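You operate a simulated robot arm through the tools that you are given. There is no shell and no other tool. Be economical: measure what you need, move in short steps, check, and stop when the job is done.

Carry out the task below with a simulated robot arm. There is one attempt and no reset: what you move stays moved.

Task
Free the short wire, stand it on the steel table and turn both knobs to 0.
Fine: the roller block knob and the orange knob; push the red slider back to its end at 5. Set down upright: short wire.

It is judged by the outcome, as a careful person would: the job done as asked, and still so three seconds after it is handed in. It fails if anything else is knocked over, pushed out of place, dropped, spilled or broken.

Robot
A 7-joint arm with a two-finger parallel gripper, fixed in place. Base frame: the origin is at the foot of the arm, x ahead of it, y to its left, z up. Readings come in cm, rad, newtons and seconds.
Its first joint turns from -1.152 to 1.152 rad. Payload 2.4 kg.
The TCP is the grasp point between the finger pads, 3 cm short of the fingertips. In the tool frame z runs along the fingers and y along their closing line. Largest opening 9.4 cm; finger width 2.8, thickness 1; the body of the gripper, 5 by 9.6 cm, starts 5.5 cm behind the TCP.
Orientation is told as [roll, pitch, yaw] about the base's x, y, z axes, in that order, counted from this pose: with the fingers straight down and closing along the base's y, the tool's x points along the base's -x, its y along +y and its z along -z.

Tools
- The arm moves only by the tool drive_tool. Its arguments are lists of equal length, an entry for each row: "linear": the shift along the base's x, y, z in cm, a list of three; "rot": the turn, a rotation vector about the base's x, y, z in rad, a list of three; "gripper": the gripper command, from -1 (shut) to 1 (fully open), values between in proportion. In form: {"linear": [[dx, dy, dz], ...], "rot": [[rx, ry, rz], ...], "gripper": [gripper, ...]}. A call has 1 to 12 rows; each row shifts and turns the commanded pose from where the row before left it. Rows are played at 5 a second. More than 5 cm and 0.15 rad between two rows, or a gripper value outside its range, and nothing of the call is played. Where a pose cannot be reached the arm comes as near as it can. A force on the tool above 60 N (or 10 N above the force at the start of the call, whichever is more), or a blocked arm, ends the call early, and 0.2 s more pass. Each finger travels about 15.3 cm/s and halts on what it meets, pressing with about 43 N; the grip force reading is that of the motor and also rises with nothing between the fingers. The clock runs only during rows and for 0.2 s after the last one: add rows that do not move to give the fingers time. It gives the time, the measured TCP pose, the force on the tool (base axes), the opening and the grip force at its end, in the units of the frame above (readings bear some noise), with the torque about the TCP (base axes, N m) and any sound that the robot's microphone picked up.
- Cameras (640 x 400 px; columns grow to the right, rows downward): "scene" is fixed at [2.62, 44.97, 145.73]; the picture's right is [-0.80, -0.60, 0.00], its down [-0.26, 0.35, -0.90] and it looks along [0.54, -0.72, -0.43] (base axes); focal length 316 px, centre (320, 200). "wrist" rides on the gripper at [7.6, 1.4, -10.2] in the tool frame; the picture's right is [-0.18, 0.98, 0.00], its down [-0.75, -0.14, -0.64] and it looks along [-0.63, -0.12, 0.77] (tool axes); focal length 243 px, centre (320, 200). There is no depth. A picture from a camera that has moved, and an enlarged one, comes with that camera's place and axes in the base frame and with its lens. The place of the scene camera against the robot may be out by one fixed shift of up to 2.5 cm in any direction.
- grab_frame(camera): a new picture of that camera. It takes no simulated time.
- zoom(camera, box): a new picture of the part [left, top, right, bottom] of that camera's present view, enlarged. It takes no simulated time.
- hand_in(): hands the job in; it is judged then, once.

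Work in short steps. Places have to be worked out from the pictures, the camera data and where the tool is seen: move nearer, look again, correct. Check each grasp and each placing, and mend what went wrong. You have 120 turns and 64 pictures in all, those below and enlarged ones among them. Open the gripper and draw the arm clear of the work before you hand the job in, unless the task says otherwise; then end with one line.

The tools are called after "Call:" as a command line: name --argument value ..., lists and objects as JSON in quotes. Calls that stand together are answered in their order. drive_tool: Moves the arm, as the interface text tells. Its arguments: {"type":"object","properties":{"linear":{"type":"array","items":{"type":"array","items":{"type":"number"}}},"rot":{"type":"array","items":{"type":"array","items":{"type":"number"}}},"gripper":{"type":"array","items":{"type":"number"}}},"required":["linear","rot","gripper"]} The other tools are called the same way: grab_frame (camera) takes a picture; zoom (camera, box) takes an enlarged picture of a part of a camera's view; hand_in () hands the job in.

At the start:

```text
t: 0.0
ee_pos: [29.77, -18.6, 128.87]
ee_rot: [-0.001, -0.002, 0.0]
force: [-0.3, 0.4, -1.0]
ft_torque: [-0.01, -0.01, 0.02]
opening: 9.42
grasp_force: 0.0
```

scene: 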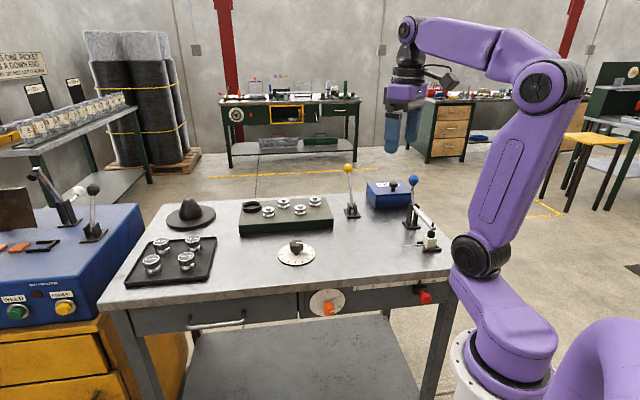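
wrist: 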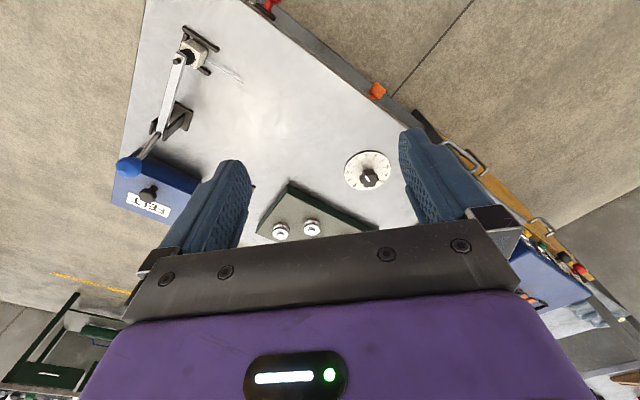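

I'll zoom in on the scene to identify the parts: the clamp, the knobs and the slider.

Call:
zoom --camera "scene" --box '[330, 150, 460, 260]'

Call:
zoom --camera "scene" --box '[230, 180, 350, 270]'

Call:
zoom --camera "scene" --box '[290, 265, 450, 345]'

Call:
zoom --camera "wrist" --box '[100, 0, 420, 240]'

```text
3.64 times, centred on (395, 205) of scene
camera zoom: at [2.62, 44.97, 145.73], right [-0.8, -0.6, 0.0], down [-0.26, 0.35, -0.9], along [0.54, -0.72, -0.43], focal length 1149 px, centre (47, 182)
```

zoom: 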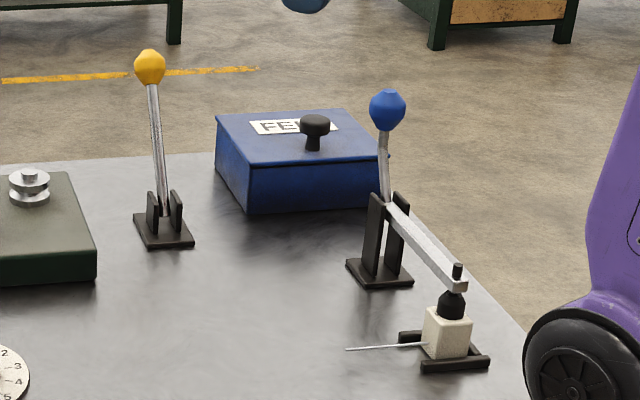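

```text
4.44 times, centred on (290, 225) of scene
camera zoom: at [2.62, 44.97, 145.73], right [-0.8, -0.6, 0.0], down [-0.26, 0.35, -0.9], along [0.54, -0.72, -0.43], focal length 1404 px, centre (453, 89)
```

zoom: 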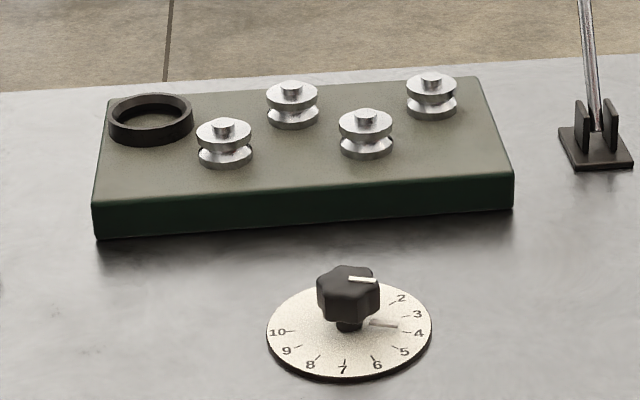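

```text
4.00 times, centred on (370, 305) of scene
camera zoom: at [2.62, 44.97, 145.73], right [-0.8, -0.6, 0.0], down [-0.26, 0.35, -0.9], along [0.54, -0.72, -0.43], focal length 1264 px, centre (120, -220)
```

zoom: 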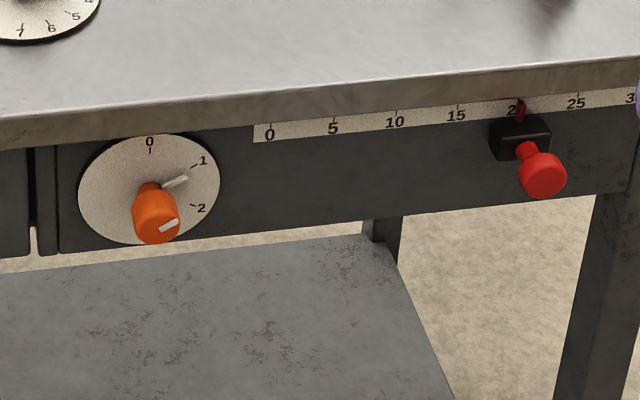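

```text
1.67 times, centred on (260, 120) of wrist
camera zoom: at [22.03, -17.33, 139.39], right [0.18, 0.98, 0.0], down [0.75, -0.14, 0.64], along [0.63, -0.12, -0.77], focal length 404 px, centre (420, 333)
```

zoom: 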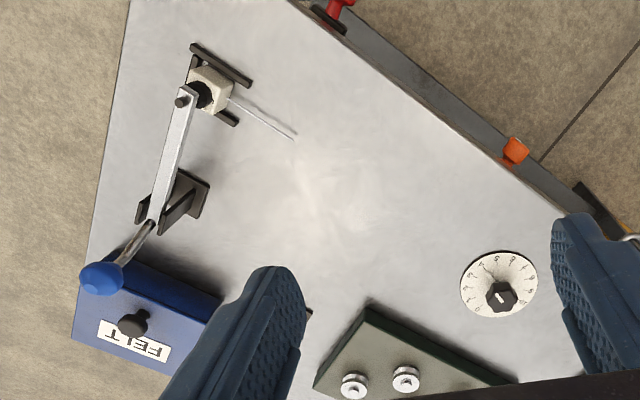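

The wrist and scene views put the tabletop near z≈90. The short wire is a block near (25,-39), held by the blue-handled clamp, and the table face runs at about 45°. I'll turn the tool by -45° and move toward the clamp for a closer look.

Call:
drive_tool --linear '[[-1.3, -1.5, -1.5], [-1.3, -1.5, -1.5], [-1.3, -1.5, -1.5], [-1.3, -1.5, -1.5], [-1.3, -1.5, -1.5], [-1.3, -1.5, -1.5], [0, 0, 0]]' --rot '[[0, 0, -0.131], [0, 0, -0.131], [0, 0, -0.131], [0, 0, -0.131], [0, 0, -0.131], [0, 0, -0.131], [0, 0, 0]]' --gripper '[1, 1, 1, 1, 1, 1, 1]'

Call:
grab_frame --camera "wrist"

```text
t: 1.6
ee_pos: [22.07, -27.87, 120.12]
ee_rot: [0.0, 0.0, -0.791]
force: [0.6, 0.1, 0.5]
ft_torque: [-0.01, 0.05, -0.02]
opening: 9.39
grasp_force: 0.0
```

```text
57 pictures are left
camera wrist: at [17.54, -21.59, 130.41], right [0.83, 0.56, 0.0], down [0.43, -0.63, 0.64], along [0.36, -0.53, -0.77], focal length 243 px, centre (320, 200)
```

wrist: 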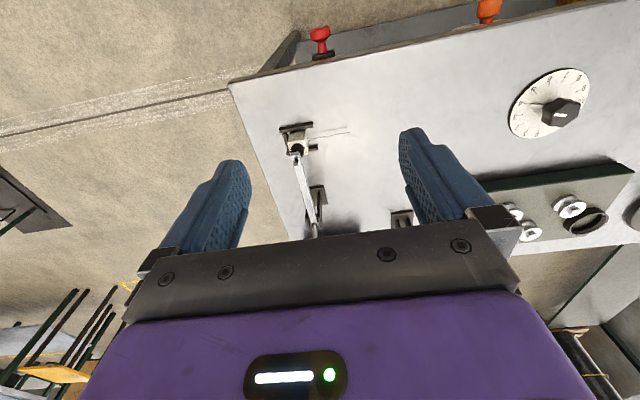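

Both wrist views agree: the table is near z≈90 and the block is at about (25,-39). I'll look closer at the clamp and the wire.

Call:
zoom --camera "wrist" --box '[240, 90, 400, 240]'

Call:
zoom --camera "wrist" --box '[280, 0, 520, 90]'

Call:
zoom --camera "scene" --box '[390, 170, 460, 260]'

```text
2.67 times, centred on (320, 165) of wrist
camera zoom: at [17.54, -21.59, 130.41], right [0.83, 0.56, 0.0], down [0.43, -0.63, 0.64], along [0.36, -0.53, -0.77], focal length 647 px, centre (320, 293)
```

zoom: 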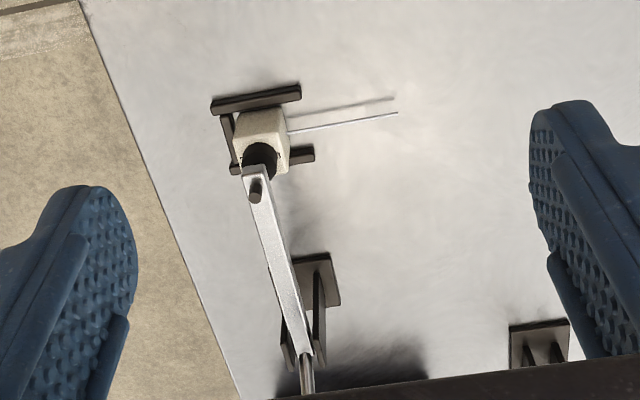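

```text
2.67 times, centred on (400, 45) of wrist
camera zoom: at [17.54, -21.59, 130.41], right [0.83, 0.56, 0.0], down [0.43, -0.63, 0.64], along [0.36, -0.53, -0.77], focal length 647 px, centre (107, 613)
```

zoom: 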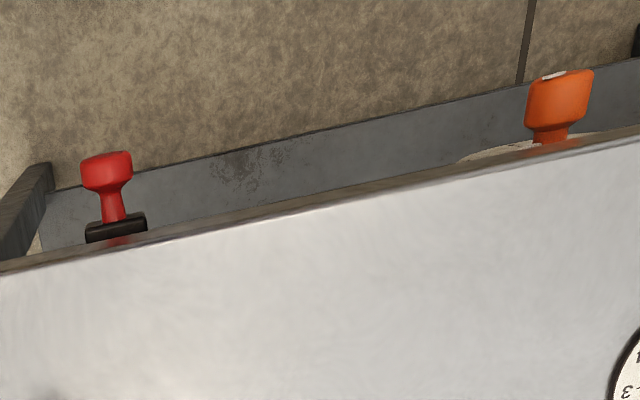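

```text
4.44 times, centred on (425, 215) of scene
camera zoom: at [2.62, 44.97, 145.73], right [-0.8, -0.6, 0.0], down [-0.26, 0.35, -0.9], along [0.54, -0.72, -0.43], focal length 1404 px, centre (-147, 133)
```

zoom: 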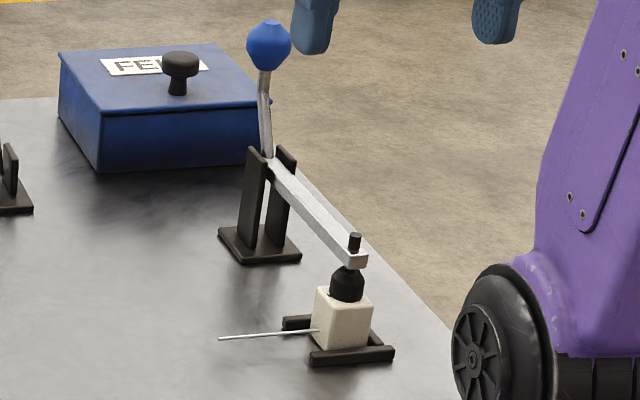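

The fixture is open on the wire's side, and the blue handle leans back toward the felt box. I'll move high above the handle so its ball shows between the fingers.

Call:
drive_tool --linear '[[2, -3.2, 0.6], [2, -3.2, 0.6], [2, -3.2, 0.6], [2, -3.2, 0.6], [2, -3.2, 0.6], [2, -3.2, 0], [0, 0, 0]]' --rot '[[0, 0, 0], [0, 0, 0], [0, 0, 0], [0, 0, 0], [0, 0, 0], [0, 0, 0], [0, 0, 0]]' --gripper '[1, 1, 1, 1, 1, 1, 1]'

Call:
grab_frame --camera "wrist"

Call:
grab_frame --camera "scene"

```text
t: 3.2
ee_pos: [33.82, -46.87, 123.0]
ee_rot: [0.001, 0.001, -0.787]
force: [-0.6, -0.3, -0.3]
ft_torque: [0.0, -0.02, 0.0]
opening: 9.41
grasp_force: 0.0
```

```text
53 pictures are left
camera wrist: at [29.38, -40.6, 133.32], right [0.83, 0.56, 0.0], down [0.43, -0.63, 0.64], along [0.36, -0.53, -0.77], focal length 243 px, centre (320, 200)
```

wrist: 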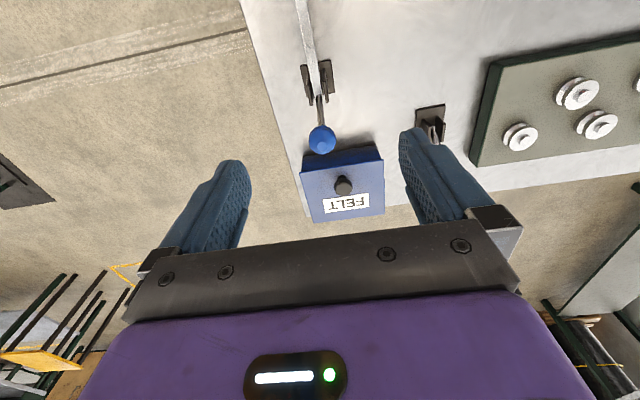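

```text
52 pictures are left
```

scene: 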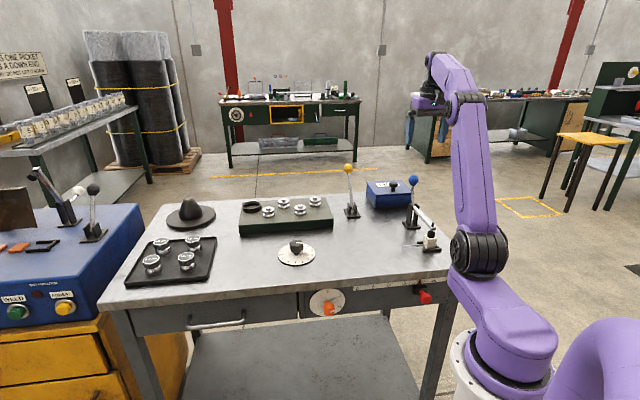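

The ball triangulates to about (37.0,-51.6,105.9), and the felt box sits clear behind it. I'll lower the open fingers around the ball without closing, then check.

Call:
drive_tool --linear '[[1.6, -2.35, 0], [1.6, -2.35, 0], [0, 0, -4], [0, 0, -4], [0, 0, -4], [0, 0, -3], [0, 0, 0]]' --rot '[[0, 0, 0], [0, 0, 0], [0, 0, 0], [0, 0, 0], [0, 0, 0], [0, 0, 0], [0, 0, 0]]' --gripper '[1, 1, 1, 1, 1, 1, 1]'

Call:
grab_frame --camera "wrist"

Call:
zoom --camera "scene" --box '[350, 130, 470, 260]'

```text
t: 4.8
ee_pos: [36.07, -49.62, 106.35]
ee_rot: [-0.001, 0.001, -0.786]
force: [0.2, 0.9, -0.3]
ft_torque: [-0.01, 0.0, 0.01]
opening: 9.4
grasp_force: 0.0
out of reach, approached as far as the arm can: row 2
```

```text
51 pictures are left
camera wrist: at [31.69, -43.29, 116.75], right [0.83, 0.56, 0.0], down [0.43, -0.63, 0.64], along [0.36, -0.53, -0.77], focal length 243 px, centre (320, 200)
```

wrist: 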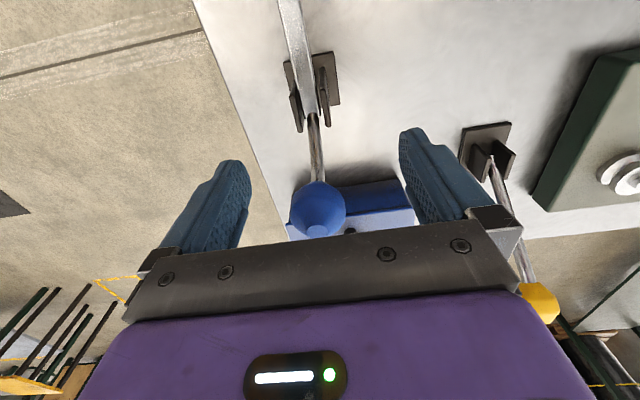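

```text
3.08 times, centred on (410, 195) of scene
camera zoom: at [2.62, 44.97, 145.73], right [-0.8, -0.6, 0.0], down [-0.26, 0.35, -0.9], along [0.54, -0.72, -0.43], focal length 972 px, centre (43, 215)
```

zoom: 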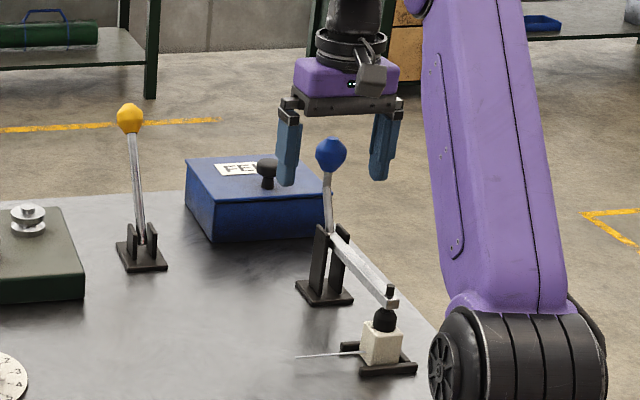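

The ball at (37,-51.4,105.9) is about 2 cm beyond the fingers and close to the reach limit. I'll tilt the tool outward by 0.3 rad, move in, and check again before closing.

Call:
drive_tool --linear '[[0, 0, 0.7], [0, 0, 0.5], [0.5, -0.95, 0], [0.5, -0.95, 0], [0, 0, 0]]' --rot '[[-0.105, -0.105, 0], [-0.105, -0.105, 0], [0, 0, 0], [0, 0, 0], [0, 0, 0]]' --gripper '[1, 1, 1, 1, 1]'

Call:
grab_frame --camera "wrist"

```text
t: 6.0
ee_pos: [36.91, -51.4, 107.95]
ee_rot: [0.001, -0.299, -0.787]
force: [0.1, -0.1, -0.6]
ft_torque: [-0.01, -0.01, 0.0]
opening: 9.42
grasp_force: 0.1
```

```text
49 pictures are left
camera wrist: at [30.66, -43.27, 115.61], right [0.82, 0.57, 0.05], down [0.28, -0.48, 0.83], along [0.5, -0.67, -0.55], focal length 243 px, centre (320, 200)
```

wrist: 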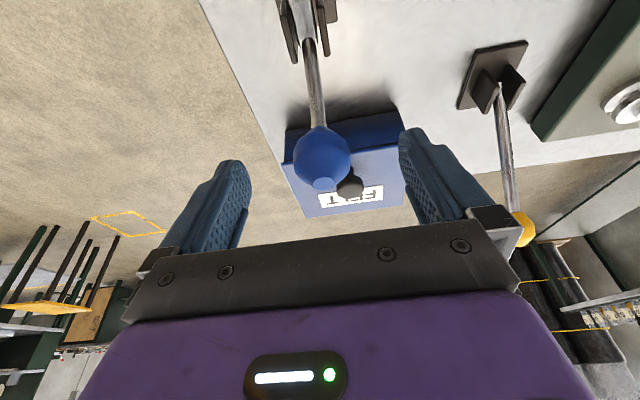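

The ball is centred between the fingers, about 2 cm below the TCP. I'll lower 1 cm and close on it gently.

Call:
drive_tool --linear '[[0.2, -0.2, -1.0], [0, 0, 0], [0, 0, 0], [0, 0, 0], [0, 0, 0]]' --rot '[[0, 0, 0], [0, 0, 0], [0, 0, 0], [0, 0, 0], [0, 0, 0]]' --gripper '[1, 0, -0.5, -1, -1]'

```text
t: 7.2
ee_pos: [37.23, -51.43, 106.9]
ee_rot: [0.001, -0.296, -0.784]
force: [8.6, 11.2, -0.5]
ft_torque: [0.09, -0.22, 0.05]
opening: 3.24
grasp_force: 45.1
```

The grip holds on the 3.2 cm ball. I'll pull the handle back along its arc in small steps, watching the force.

Call:
drive_tool --linear '[[0.71, -0.74, -0.62], [0.63, -0.66, -0.77], [0, 0, 0]]' --rot '[[0, 0, 0], [0, 0, 0], [0, 0, 0]]' --gripper '[-1, -1, -1]'

Call:
zoom --camera "scene" --box '[350, 130, 470, 260]'

```text
t: 8.0
ee_pos: [38.75, -52.93, 105.7]
ee_rot: [0.001, -0.299, -0.786]
force: [4.5, 22.5, 21.8]
ft_torque: [1.18, 0.9, -0.1]
opening: 3.24
grasp_force: 44.9
```

```text
3.08 times, centred on (410, 195) of scene
camera zoom: at [2.61, 45.08, 145.7], right [-0.8, -0.6, 0.0], down [-0.26, 0.35, -0.9], along [0.54, -0.72, -0.43], focal length 972 px, centre (43, 215)
```

zoom: 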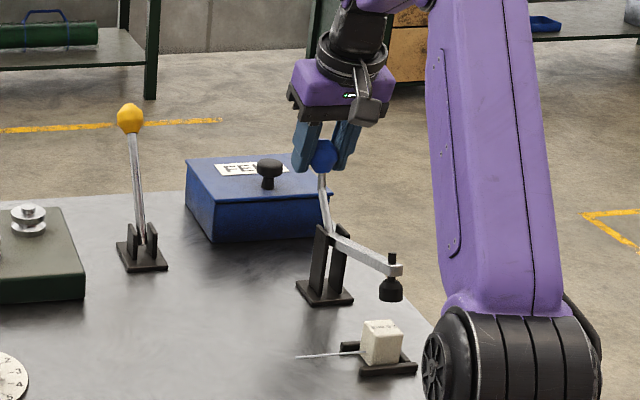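

The plunger has lifted off the block. The upward force shows the true arc is flatter than I assumed, so I'll continue with less descent.

Call:
drive_tool --linear '[[0.72, -0.75, -0.45], [0.62, -0.65, -0.65], [0, 0, 0]]' --rot '[[0, 0, 0], [0, 0, 0], [0, 0, 0]]' --gripper '[-1, -1, -1]'

```text
t: 8.8
ee_pos: [39.98, -54.21, 104.32]
ee_rot: [0.003, -0.288, -0.782]
force: [3.2, 25.6, 3.8]
ft_torque: [0.9, 0.65, -0.03]
opening: 3.28
grasp_force: 45.4
```

Call:
drive_tool --linear '[[0.55, -0.58, -0.75], [0.51, -0.53, -0.82], [0, 0, 0]]' --rot '[[0, 0, 0], [0, 0, 0], [0, 0, 0]]' --gripper '[-1, -1, -1]'

Call:
grab_frame --camera "wrist"

Call:
zoom --camera "scene" --box '[350, 130, 470, 260]'

```text
t: 9.6
ee_pos: [41.16, -55.29, 102.69]
ee_rot: [0.003, -0.289, -0.78]
force: [4.3, 28.0, 3.2]
ft_torque: [1.12, 0.77, -0.07]
opening: 3.29
grasp_force: 44.7
```

```text
47 pictures are left
camera wrist: at [34.75, -47.19, 110.54], right [0.82, 0.57, 0.06], down [0.28, -0.48, 0.83], along [0.5, -0.66, -0.55], focal length 243 px, centre (320, 200)
```

wrist: 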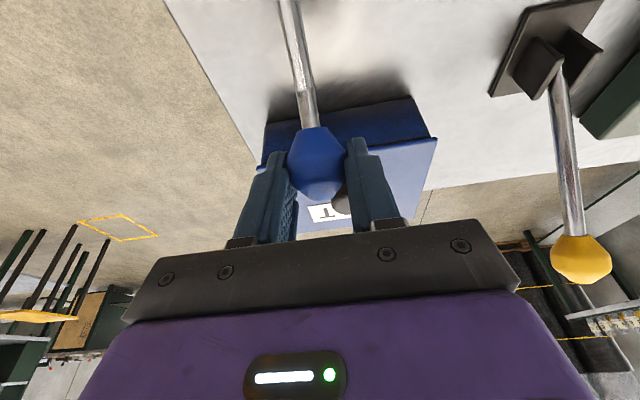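

```text
3.08 times, centred on (410, 195) of scene
camera zoom: at [2.63, 45.06, 145.7], right [-0.8, -0.6, 0.0], down [-0.26, 0.35, -0.9], along [0.54, -0.72, -0.43], focal length 972 px, centre (43, 215)
```

zoom: 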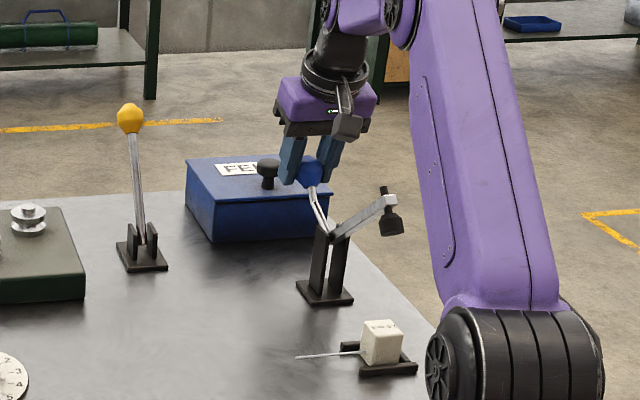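

The arm is about half open and the handle is clear of the box. I'll continue a little more along the arc.

Call:
drive_tool --linear '[[0.49, -0.51, -0.86], [0.44, -0.46, -0.92], [0.38, -0.4, -0.95], [0, 0, 0]]' --rot '[[0, 0, 0], [0, 0, 0], [0, 0, 0], [0, 0, 0]]' --gripper '[-1, -1, -1, -1]'

Call:
zoom --camera "scene" --box '[350, 130, 470, 260]'

```text
t: 10.6
ee_pos: [42.52, -56.63, 99.99]
ee_rot: [0.001, -0.296, -0.781]
force: [6.9, 21.4, 5.2]
ft_torque: [1.07, 0.6, -0.15]
opening: 3.08
grasp_force: 45.3
```

```text
3.08 times, centred on (410, 195) of scene
camera zoom: at [2.64, 45.04, 145.71], right [-0.8, -0.6, 0.0], down [-0.26, 0.35, -0.9], along [0.54, -0.72, -0.43], focal length 972 px, centre (43, 215)
```

zoom: 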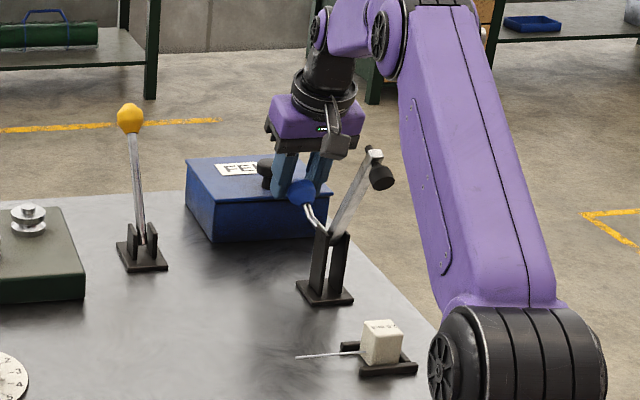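

The arm is nearly vertical. I'll open slightly to see whether it stays up on its own.

Call:
drive_tool --linear '[[0, 0, 0], [0, 0, 0], [0, 0, 0]]' --rot '[[0, 0, 0], [0, 0, 0], [0, 0, 0]]' --gripper '[-0.1, 0.1, 0.1]'

Call:
zoom --camera "scene" --box '[350, 130, 470, 260]'

```text
t: 11.4
ee_pos: [42.15, -57.08, 100.07]
ee_rot: [0.001, -0.299, -0.787]
force: [0.3, -0.3, 1.1]
ft_torque: [0.02, 0.0, 0.01]
opening: 5.16
grasp_force: 0.0
```

```text
3.08 times, centred on (410, 195) of scene
camera zoom: at [2.62, 44.97, 145.73], right [-0.8, -0.6, 0.0], down [-0.26, 0.35, -0.9], along [0.54, -0.72, -0.43], focal length 972 px, centre (43, 215)
```

zoom: 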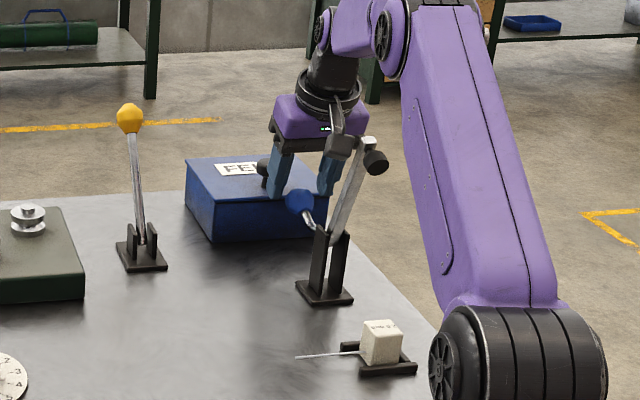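

The clamp went over centre and stays open. I'll raise the fingers clear of the ball, then shift sideways (+u) away from the upright arm.

Call:
drive_tool --linear '[[0, 0, 2], [0, 0, 2], [0, 0, 1], [1.5, 1.4, 0], [1.5, 1.4, 0], [1.5, 1.4, 0], [1.5, 1.4, 0], [0, 0, 0]]' --rot '[[0, 0, 0], [0, 0, 0], [0, 0, 0], [0, 0, 0], [0, 0, 0], [0, 0, 0], [0, 0, 0], [0, 0, 0]]' --gripper '[0.1, 0.1, 0.1, 0.1, 0.1, 0.1, 0.1, 0.1]'

Call:
zoom --camera "scene" --box '[350, 130, 470, 260]'

```text
t: 13.2
ee_pos: [48.21, -51.54, 105.21]
ee_rot: [0.0, -0.297, -0.787]
force: [0.2, -0.1, 0.0]
ft_torque: [0.01, 0.0, 0.02]
opening: 5.17
grasp_force: 0.1
```

```text
3.08 times, centred on (410, 195) of scene
camera zoom: at [2.62, 44.97, 145.73], right [-0.8, -0.6, 0.0], down [-0.26, 0.35, -0.9], along [0.54, -0.72, -0.43], focal length 972 px, centre (43, 215)
```

zoom: 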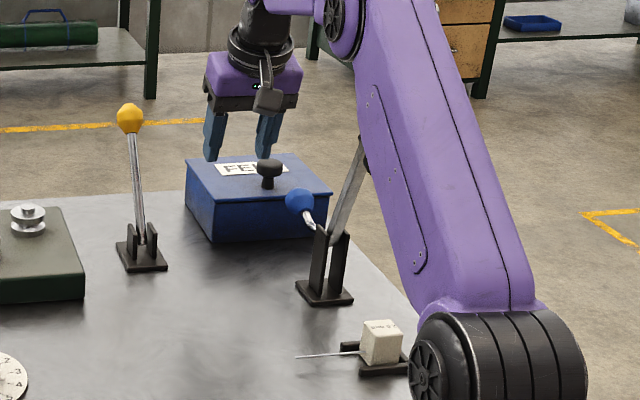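

I'll retract toward the robot on this side and remove the tilt, then view the block.

Call:
drive_tool --linear '[[-2.2, 2.2, 1.2], [-2.2, 2.2, 1.2], [-2.2, 2.2, 1.2], [-2.2, 2.2, 1.2], [-2.2, 2.2, 0], [-2.2, 2.2, 0], [-2.2, 2.2, 0], [-2.2, 2.2, 0], [0, 0, 0]]' --rot '[[0, 0, 0], [0, 0, 0], [0, 0, 0], [0.053, 0.053, 0], [0.053, 0.053, 0], [0.053, 0.053, 0], [0.053, 0.053, 0], [0, 0, 0], [0, 0, 0]]' --gripper '[0.1, 0.1, 0.1, 0.5, 1, 1, 1, 1, 1]'

Call:
grab_frame --camera "wrist"

Call:
grab_frame --camera "scene"

```text
t: 15.2
ee_pos: [30.51, -33.78, 110.01]
ee_rot: [0.001, 0.005, -0.785]
force: [0.1, 0.0, -0.1]
ft_torque: [-0.04, -0.01, 0.01]
opening: 9.4
grasp_force: 0.2
```

```text
42 pictures are left
camera wrist: at [26.0, -27.57, 120.25], right [0.83, 0.56, 0.0], down [0.43, -0.63, 0.64], along [0.36, -0.53, -0.77], focal length 243 px, centre (320, 200)
```

wrist: 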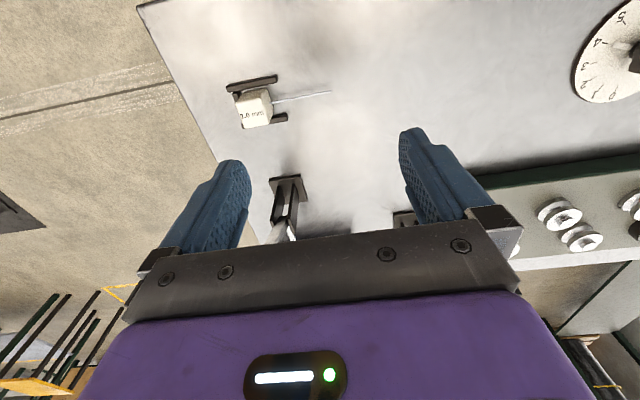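

```text
41 pictures are left
```

scene: 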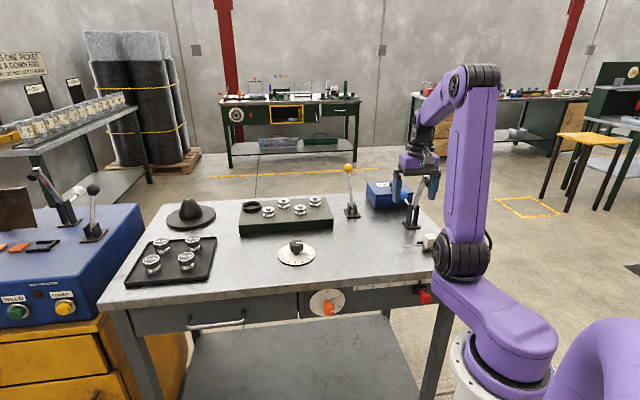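

The block, labelled "2.0 mm", sits at about (25.2,-39.1) with its top near z≈94. The wire points +u and there are rails on the ±b sides, so I should grip it along b. I'll rotate the tool by +90° above it, offset from the raised clamp arm.

Call:
drive_tool --linear '[[0, 0, 1], [0, 0, 1], [-0.3, -0.3, 0], [-0.3, -0.3, 0], [-0.3, -0.3, 0], [-0.3, -0.3, 0], [-0.3, -0.3, 0], [-0.3, -0.3, 0], [-0.3, -0.3, 0], [-0.3, -0.4, 0], [0, 0, 0], [0, 0, 0]]' --rot '[[0, 0, 0.143], [0, 0, 0.143], [0, 0, 0.143], [0, 0, 0.143], [0, 0, 0.143], [0, 0, 0.143], [0, 0, 0.143], [0, 0, 0.143], [0, 0, 0.143], [0, 0, 0.143], [0, 0, 0.14], [0, 0, 0]]' --gripper '[1, 1, 1, 1, 1, 1, 1, 1, 1, 1, 1, 1]'

Call:
grab_frame --camera "wrist"

```text
t: 17.8
ee_pos: [28.36, -36.12, 111.96]
ee_rot: [0.001, 0.004, 0.786]
force: [-0.1, 0.9, -0.5]
ft_torque: [-0.03, -0.06, -0.01]
opening: 9.41
grasp_force: 0.0
```

```text
40 pictures are left
camera wrist: at [21.79, -40.62, 122.39], right [-0.56, 0.83, 0.0], down [0.63, 0.43, 0.64], along [0.53, 0.36, -0.77], focal length 243 px, centre (320, 200)
```

wrist: 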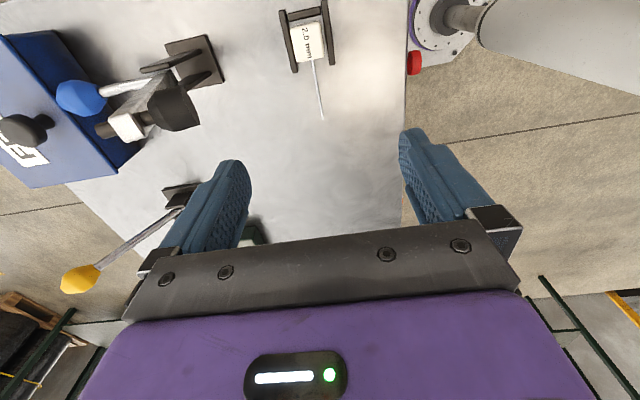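

Combining views, the block centre is (25.3,-39.85) with its top near z≈92, so the table is near 89. I'll lean the hand 0.35 rad toward +u to stay clear of the plunger, narrow the gripper and come down beside it.

Call:
drive_tool --linear '[[0, 0, 0], [0, 0, 0], [0, 0, 0], [0, 0, -4], [0, 0, -4], [0, 0, -4], [-0.85, -1.1, 0], [-0.85, -1.1, 0], [0, 0, 0]]' --rot '[[-0.081, 0.084, 0], [-0.081, 0.084, 0], [-0.081, 0.084, 0], [0, 0, 0], [0, 0, 0], [0, 0, 0], [0, 0, 0], [0, 0, 0], [0, 0, 0]]' --gripper '[0.3, 0.3, 0.3, 0.3, 0.3, 0.3, 0.3, 0.3, 0.3]'

Call:
grab_frame --camera "wrist"

Call:
zoom --camera "scene" --box '[350, 130, 470, 260]'

```text
t: 19.8
ee_pos: [26.45, -38.43, 100.02]
ee_rot: [0.004, 0.353, 0.782]
force: [-0.3, -1.5, 0.1]
ft_torque: [-0.02, 0.05, 0.02]
opening: 6.09
grasp_force: 0.0
```

```text
39 pictures are left
camera wrist: at [22.91, -40.08, 112.36], right [-0.57, 0.82, -0.06], down [0.76, 0.55, 0.34], along [0.31, 0.15, -0.94], focal length 243 px, centre (320, 200)
```

wrist: 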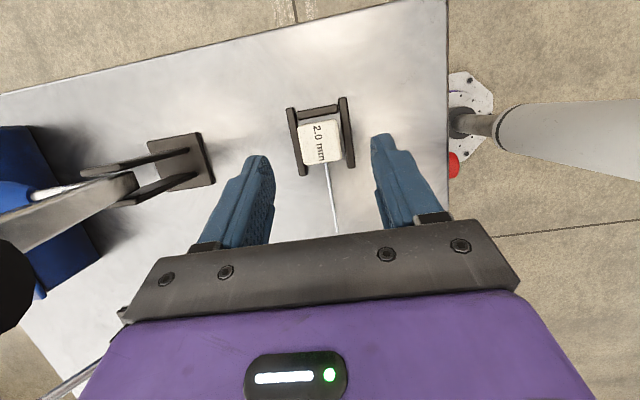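

```text
3.08 times, centred on (410, 195) of scene
camera zoom: at [2.62, 44.97, 145.73], right [-0.8, -0.6, 0.0], down [-0.26, 0.35, -0.9], along [0.54, -0.72, -0.43], focal length 972 px, centre (43, 215)
```

zoom: 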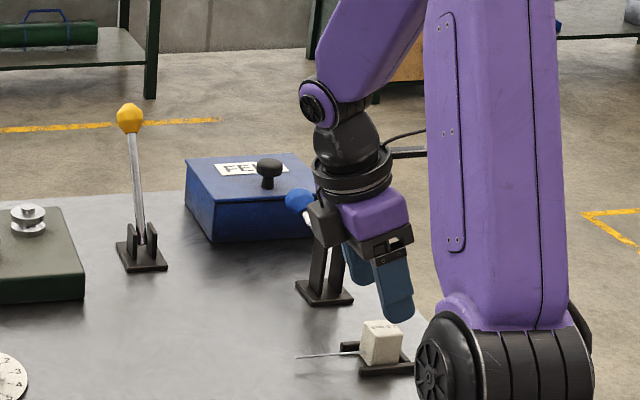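

Alignment looks good, with the block at about (25.4,-39.6). I'll shift 0.8 cm and lower to just above the rails.

Call:
drive_tool --linear '[[-0.48, -0.6, -2], [0, 0, -2], [0, 0, -1.5], [0, 0, 0]]' --rot '[[0, 0, 0], [0, 0, 0], [0, 0, 0], [0, 0, 0]]' --gripper '[0.3, 0.3, 0.3, 0.3]'

Call:
grab_frame --camera "wrist"

Call:
zoom --camera "scene" --box '[390, 190, 470, 260]'

```text
t: 20.8
ee_pos: [26.27, -39.04, 94.65]
ee_rot: [0.006, 0.353, 0.783]
force: [0.6, 0.5, -0.9]
ft_torque: [-0.01, -0.05, 0.0]
opening: 6.14
grasp_force: 0.0
```

```text
37 pictures are left
camera wrist: at [22.57, -40.83, 107.02], right [-0.57, 0.82, -0.06], down [0.76, 0.55, 0.34], along [0.31, 0.15, -0.94], focal length 243 px, centre (320, 200)
```

wrist: 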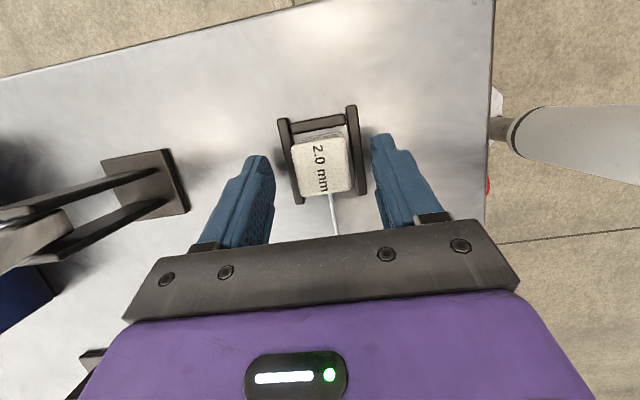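

```text
5.71 times, centred on (430, 225) of scene
camera zoom: at [2.62, 44.97, 145.73], right [-0.8, -0.6, 0.0], down [-0.26, 0.35, -0.9], along [0.54, -0.72, -0.43], focal length 1806 px, centre (-309, 57)
```

zoom: 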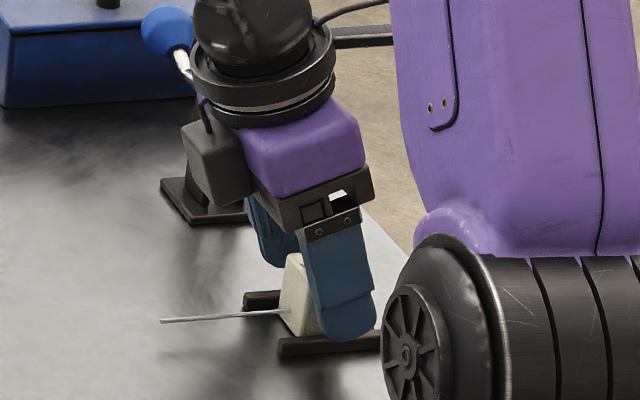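

The fingertips straddle the block just above the rails, so I'll close.

Call:
drive_tool --linear '[[0, 0, 0], [0, 0, 0], [0, 0, 0], [0, 0, 0]]' --rot '[[0, 0, 0], [0, 0, 0], [0, 0, 0], [0, 0, 0]]' --gripper '[-0.1, -0.4, -1, -1]'

Call:
zoom --camera "wrist" --box '[220, 80, 440, 240]'

```text
t: 21.8
ee_pos: [26.1, -39.18, 94.6]
ee_rot: [0.005, 0.352, 0.784]
force: [-0.2, 0.1, 1.1]
ft_torque: [-0.01, 0.0, 0.01]
opening: 2.93
grasp_force: 43.4
```

```text
2.50 times, centred on (330, 160) of wrist
camera zoom: at [22.56, -40.83, 107.04], right [-0.57, 0.82, -0.06], down [0.76, 0.55, 0.34], along [0.31, 0.15, -0.94], focal length 606 px, centre (295, 300)
```

zoom: 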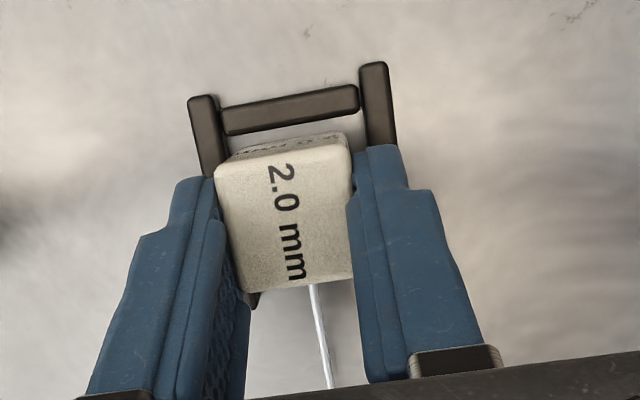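

Firm grip at 2.93 cm. I'll lift straight up a little and check.

Call:
drive_tool --linear '[[0, 0, 1], [0, 0, 1], [0, 0, 1], [0, 0, 0]]' --rot '[[0, 0, 0], [0, 0, 0], [0, 0, 0], [0, 0, 0]]' --gripper '[-1, -1, -1, -1]'

Call:
zoom --camera "scene" --box '[370, 180, 470, 260]'

```text
t: 22.8
ee_pos: [26.01, -39.06, 97.42]
ee_rot: [0.005, 0.351, 0.783]
force: [0.8, -0.1, -1.4]
ft_torque: [0.0, -0.02, 0.01]
opening: 2.89
grasp_force: 42.5
```

```text
5.00 times, centred on (420, 220) of scene
camera zoom: at [2.62, 44.97, 145.73], right [-0.8, -0.6, 0.0], down [-0.26, 0.35, -0.9], along [0.54, -0.72, -0.43], focal length 1580 px, centre (-180, 100)
```

zoom: 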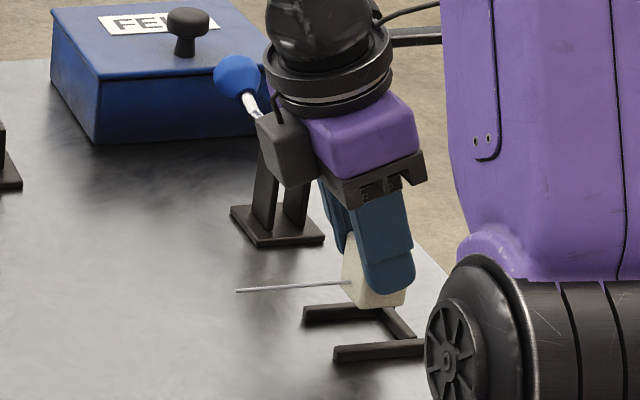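

The block is free and level. I'll move it 9.5 cm in +u, over open table, keeping the same lean.

Call:
drive_tool --linear '[[1.7, 1.62, 0.5], [1.7, 1.62, 0], [1.7, 1.62, 0], [1.7, 1.62, 0], [0, 0, -1], [0, 0, -1], [0, 0, 0]]' --rot '[[0, 0, 0], [0, 0, 0], [0, 0, 0], [0, 0, 0], [0, 0, 0], [0, 0, 0], [0, 0, 0]]' --gripper '[-1, -1, -1, -1, -1, -1, -1]'

Call:
zoom --camera "scene" --box '[340, 180, 460, 270]'

```text
t: 24.4
ee_pos: [32.87, -32.5, 95.92]
ee_rot: [0.004, 0.355, 0.783]
force: [0.3, 0.7, -0.3]
ft_torque: [0.02, 0.01, 0.0]
opening: 2.9
grasp_force: 43.2
```

```text
4.44 times, centred on (400, 225) of scene
camera zoom: at [2.62, 44.97, 145.73], right [-0.8, -0.6, 0.0], down [-0.26, 0.35, -0.9], along [0.54, -0.72, -0.43], focal length 1404 px, centre (-36, 89)
```

zoom: 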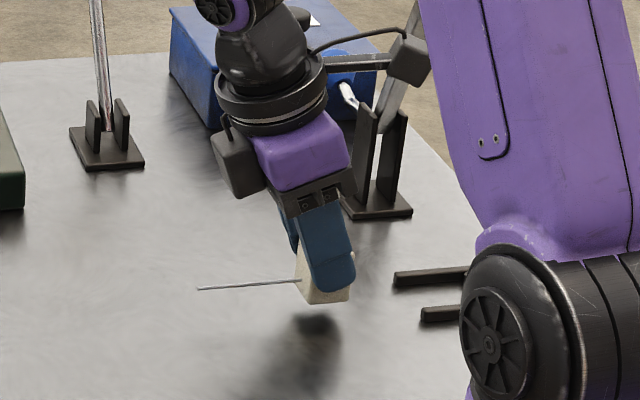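

Now I'll lower gently to contact.

Call:
drive_tool --linear '[[0, 0, -0.5], [0, 0, -0.4], [0, 0, -0.25], [0, 0, 0]]' --rot '[[0, 0, 0], [0, 0, 0], [0, 0, 0], [0, 0, 0]]' --gripper '[-1, -1, -1, -1]'

```text
t: 25.4
ee_pos: [32.83, -32.42, 94.72]
ee_rot: [0.004, 0.352, 0.785]
force: [-0.5, -0.8, -0.6]
ft_torque: [0.02, 0.01, 0.05]
opening: 2.92
grasp_force: 43.2
```

Call:
drive_tool --linear '[[0, 0, -0.12], [0, 0, -0.1], [0, 0, -0.1], [0, 0, 0]]' --rot '[[0, 0, 0], [0, 0, 0], [0, 0, 0], [0, 0, 0]]' --gripper '[-1, -1, -1, -1]'

```text
t: 26.4
ee_pos: [32.79, -32.53, 94.56]
ee_rot: [0.002, 0.353, 0.785]
force: [-3.0, 5.2, 31.7]
ft_torque: [0.01, 0.12, -0.01]
opening: 2.9
grasp_force: 43.0
```

Contact at z≈94.6. I'll ease up 0.1 cm and release.

Call:
drive_tool --linear '[[0, 0, 0.15], [0, 0, 0], [0, 0, 0], [0, 0, 0]]' --rot '[[0, 0, 0], [0, 0, 0], [0, 0, 0], [0, 0, 0]]' --gripper '[-1, -0.2, 0.2, 0.3]'

Call:
zoom --camera "scene" --box '[340, 180, 460, 270]'

```text
t: 27.4
ee_pos: [32.78, -32.42, 94.67]
ee_rot: [0.005, 0.351, 0.783]
force: [0.0, 0.8, 0.5]
ft_torque: [0.02, 0.02, -0.03]
opening: 6.07
grasp_force: 0.1
```

```text
4.44 times, centred on (400, 225) of scene
camera zoom: at [2.62, 44.97, 145.73], right [-0.8, -0.6, 0.0], down [-0.26, 0.35, -0.9], along [0.54, -0.72, -0.43], focal length 1404 px, centre (-36, 89)
```

zoom: 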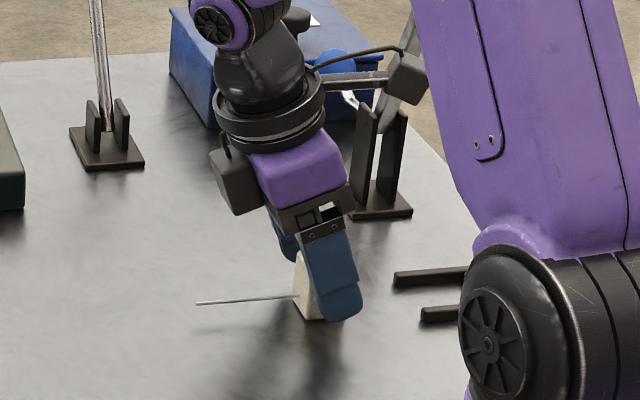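

The block stands on its own. I'll lift clear, remove the lean and move toward the roller block knob.

Call:
drive_tool --linear '[[0, 0, 3], [0, 0, 4], [0, 0, 4], [2.5, 2.5, 2], [3, 3, 0], [3, 3, 0], [3, 3, 0], [2, 3, 0], [2, 2, 0], [0, 0, 0]]' --rot '[[0, 0, 0], [0, 0, 0], [0, 0, 0], [0, 0, 0], [0.081, -0.084, 0], [0.081, -0.084, 0], [0.081, -0.084, 0], [0, 0, 0], [0, 0, 0], [0, 0, 0]]' --gripper '[0.3, 0.3, 0.3, 0.3, 0.5, 1, 1, 1, 1, 1]'

Call:
grab_frame --camera "wrist"

Call:
zoom --camera "scene" --box '[240, 150, 460, 320]'

```text
t: 29.6
ee_pos: [48.0, -16.32, 107.77]
ee_rot: [0.001, 0.002, 0.784]
force: [0.1, 1.1, 0.3]
ft_torque: [0.0, -0.01, 0.05]
opening: 9.43
grasp_force: 0.1
```

```text
31 pictures are left
camera wrist: at [41.56, -20.67, 118.19], right [-0.56, 0.83, 0.0], down [0.63, 0.43, 0.64], along [0.53, 0.36, -0.77], focal length 243 px, centre (320, 200)
```

wrist: 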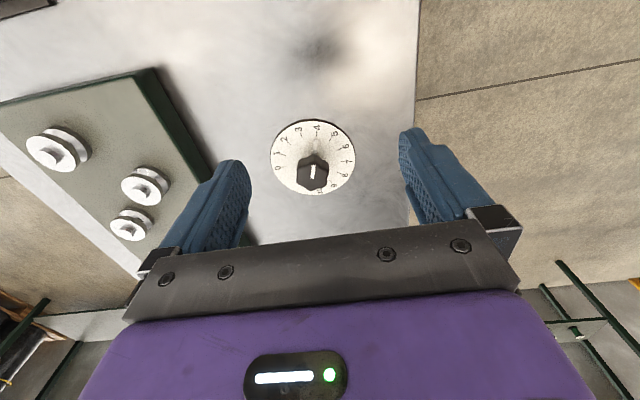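

```text
2.35 times, centred on (350, 235) of scene
camera zoom: at [2.62, 44.98, 145.73], right [-0.8, -0.6, 0.0], down [-0.26, 0.35, -0.9], along [0.54, -0.72, -0.43], focal length 744 px, centre (249, 118)
```

zoom: 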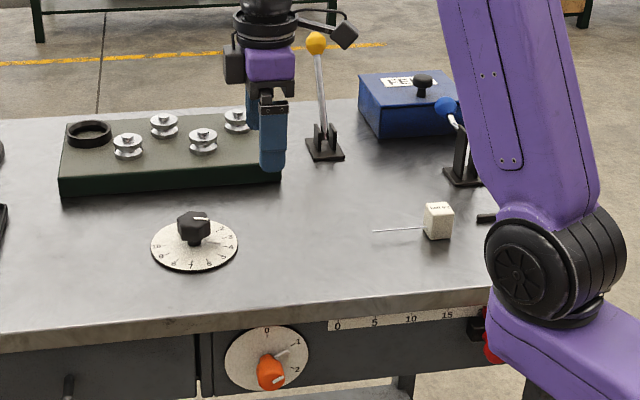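

Call:
zoom --camera "wrist" --box '[250, 100, 380, 210]'

```text
3.64 times, centred on (315, 155) of wrist
camera zoom: at [41.56, -20.67, 118.19], right [-0.56, 0.83, 0.0], down [0.63, 0.43, 0.64], along [0.53, 0.36, -0.77], focal length 882 px, centre (338, 364)
```

zoom: 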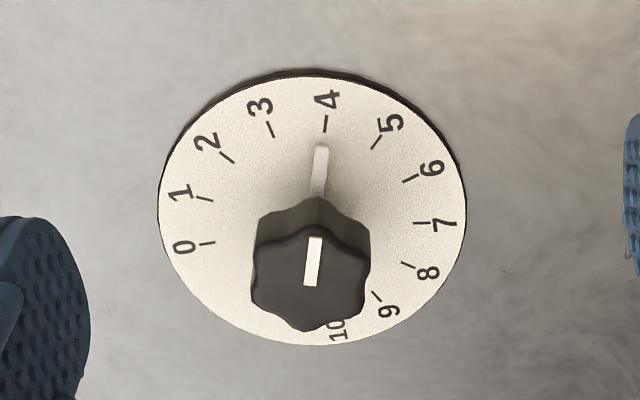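

The roller knob is centred at (55.6,-12.25) with its top near z≈93.2. The pointer reads about 4, so it needs +120° counter-clockwise seen from above. I'll rotate the tool to yaw ≈ -1.0 above it.

Call:
drive_tool --linear '[[0.7, 0.4, 0], [0.7, 0.4, 0], [0.7, 0.4, 0], [0.7, 0.4, 0], [0.7, 0.4, 0], [0.7, 0.4, 0], [0.7, 0.4, 0], [0.7, 0.4, 0], [0.7, 0.3, 0], [0.6, 0.3, 0], [0.4, 0.2, 0], [0.3, 0.1, 0]]' --rot '[[0, 0, -0.148], [0, 0, -0.148], [0, 0, -0.148], [0, 0, -0.148], [0, 0, -0.148], [0, 0, -0.148], [0, 0, -0.148], [0, 0, -0.148], [0, 0, -0.148], [0, 0, -0.148], [0, 0, -0.148], [0, 0, -0.148]]' --gripper '[0.4, 0.4, 0.4, 0.4, 0.4, 0.4, 0.4, 0.4, 0.4, 0.4, 0.4, 0.4]'

Call:
grab_frame --camera "wrist"

```text
t: 32.2
ee_pos: [55.95, -11.9, 107.72]
ee_rot: [-0.001, 0.002, -0.996]
force: [0.4, -0.5, -0.6]
ft_torque: [0.0, 0.01, 0.02]
opening: 6.59
grasp_force: 0.0
```

```text
28 pictures are left
camera wrist: at [52.99, -4.93, 118.12], right [0.93, 0.38, 0.0], down [0.29, -0.71, 0.64], along [0.24, -0.59, -0.77], focal length 243 px, centre (320, 200)
```

wrist: 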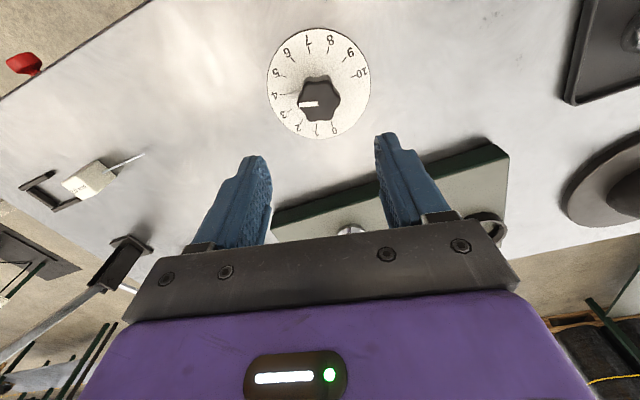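

The knob's lobes line up with its pointer, so I'll turn the tool to yaw ≈ -0.60 to put the pads on the flats, then descend open to z≈94.

Call:
drive_tool --linear '[[-0.2, -0.1, -2], [0, 0, -3], [0, 0, -3], [0, 0, -3], [0, 0, -1.5], [0, 0, -0.8], [0, 0, 0]]' --rot '[[0, 0, 0.132], [0, 0, 0.132], [0, 0, 0.132], [0, 0, 0], [0, 0, 0], [0, 0, 0], [0, 0, 0]]' --gripper '[0.4, 0.4, 0.4, 0.4, 0.4, 0.4, 0.4]'

Call:
grab_frame --camera "wrist"

```text
t: 33.8
ee_pos: [55.81, -12.11, 94.3]
ee_rot: [0.001, 0.003, -0.596]
force: [-0.1, 0.3, 0.5]
ft_torque: [0.02, -0.02, 0.0]
opening: 6.57
grasp_force: 0.0
```

```text
27 pictures are left
camera wrist: at [50.28, -6.79, 104.7], right [0.7, 0.71, 0.0], down [0.55, -0.54, 0.64], along [0.45, -0.45, -0.77], focal length 243 px, centre (320, 200)
```

wrist: 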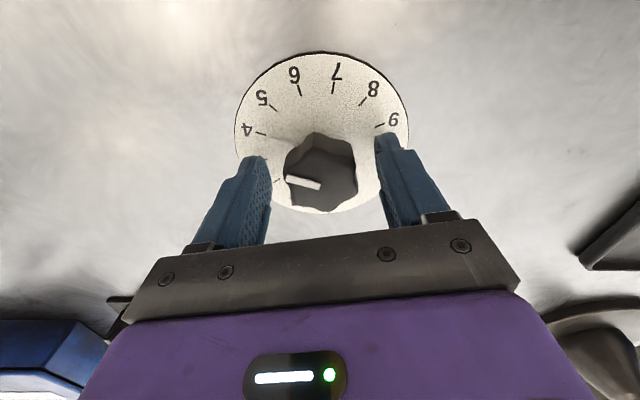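

The knob is centred between the pads, so I'll close.

Call:
drive_tool --linear '[[0, 0, 0], [0, 0, 0], [0, 0, 0], [0, 0, 0]]' --rot '[[0, 0, 0], [0, 0, 0], [0, 0, 0], [0, 0, 0]]' --gripper '[0, -0.3, -1, -1]'

Call:
zoom --camera "wrist" --box '[220, 30, 420, 240]'

```text
t: 34.8
ee_pos: [55.95, -12.13, 94.34]
ee_rot: [0.0, 0.001, -0.597]
force: [5.1, 6.0, -5.0]
ft_torque: [0.0, -0.36, -0.02]
opening: 3.9
grasp_force: 45.0
```

```text
1.90 times, centred on (320, 135) of wrist
camera zoom: at [50.31, -6.71, 104.7], right [0.7, 0.71, 0.0], down [0.55, -0.54, 0.64], along [0.45, -0.45, -0.77], focal length 462 px, centre (320, 324)
```

zoom: 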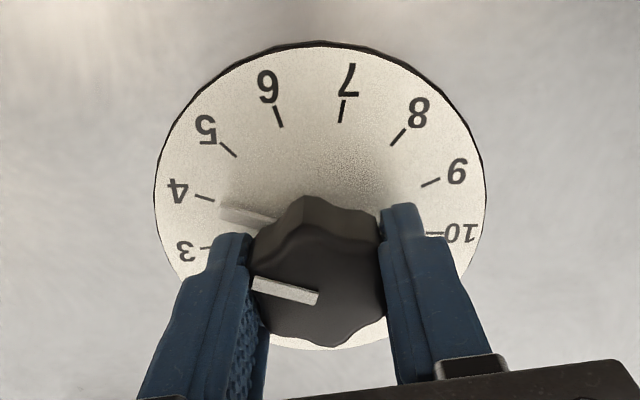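

Gripped at 3.9 cm with the pointer at about 3.8. I'll turn +1.65 rad, then check.

Call:
drive_tool --linear '[[0.1, 0.1, 0], [0, 0, 0], [0, 0, 0], [0, 0, 0], [0, 0, 0], [0, 0, 0], [0, 0, 0], [0, 0, 0], [0, 0, 0], [0, 0, 0], [0, 0, 0], [0, 0, 0]]' --rot '[[0, 0, 0.15], [0, 0, 0.15], [0, 0, 0.15], [0, 0, 0.15], [0, 0, 0.15], [0, 0, 0.15], [0, 0, 0.15], [0, 0, 0.15], [0, 0, 0.15], [0, 0, 0.15], [0, 0, 0.15], [0, 0, 0]]' --gripper '[-1, -1, -1, -1, -1, -1, -1, -1, -1, -1, -1, -1]'

Call:
zoom --camera "wrist" --box '[220, 30, 420, 240]'

Call:
zoom --camera "scene" --box '[260, 220, 340, 275]'

```text
t: 37.4
ee_pos: [55.89, -12.07, 94.36]
ee_rot: [-0.003, 0.0, 1.053]
force: [3.9, -10.5, 1.9]
ft_torque: [0.16, -0.32, 0.01]
opening: 3.92
grasp_force: 45.1
```

```text
1.90 times, centred on (320, 135) of wrist
camera zoom: at [50.77, -18.0, 104.7], right [-0.76, 0.65, 0.0], down [0.49, 0.59, 0.64], along [0.42, 0.49, -0.77], focal length 462 px, centre (320, 324)
```

zoom: 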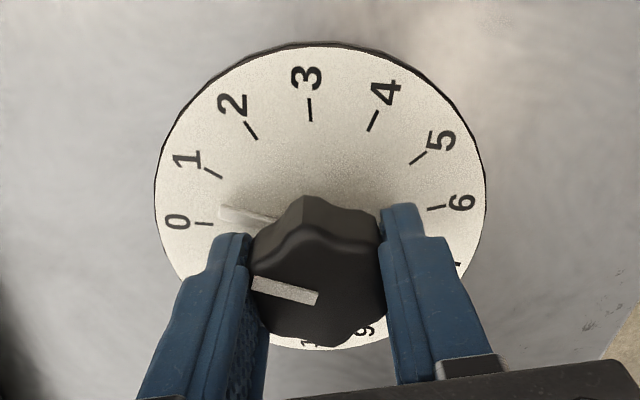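

```text
7.27 times, centred on (300, 248) of scene
camera zoom: at [2.63, 44.94, 145.74], right [-0.8, -0.6, 0.0], down [-0.26, 0.35, -0.9], along [0.54, -0.72, -0.43], focal length 2298 px, centre (466, -146)
```

zoom: 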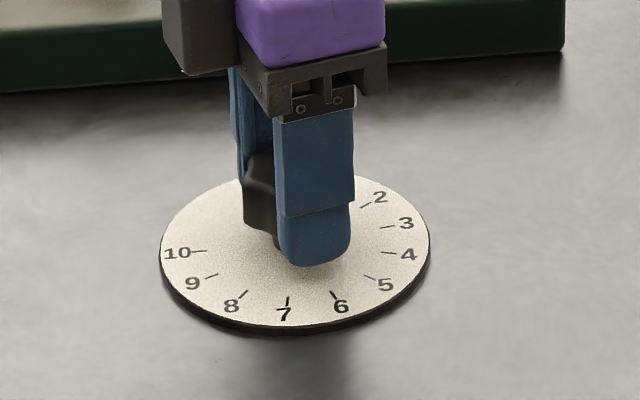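

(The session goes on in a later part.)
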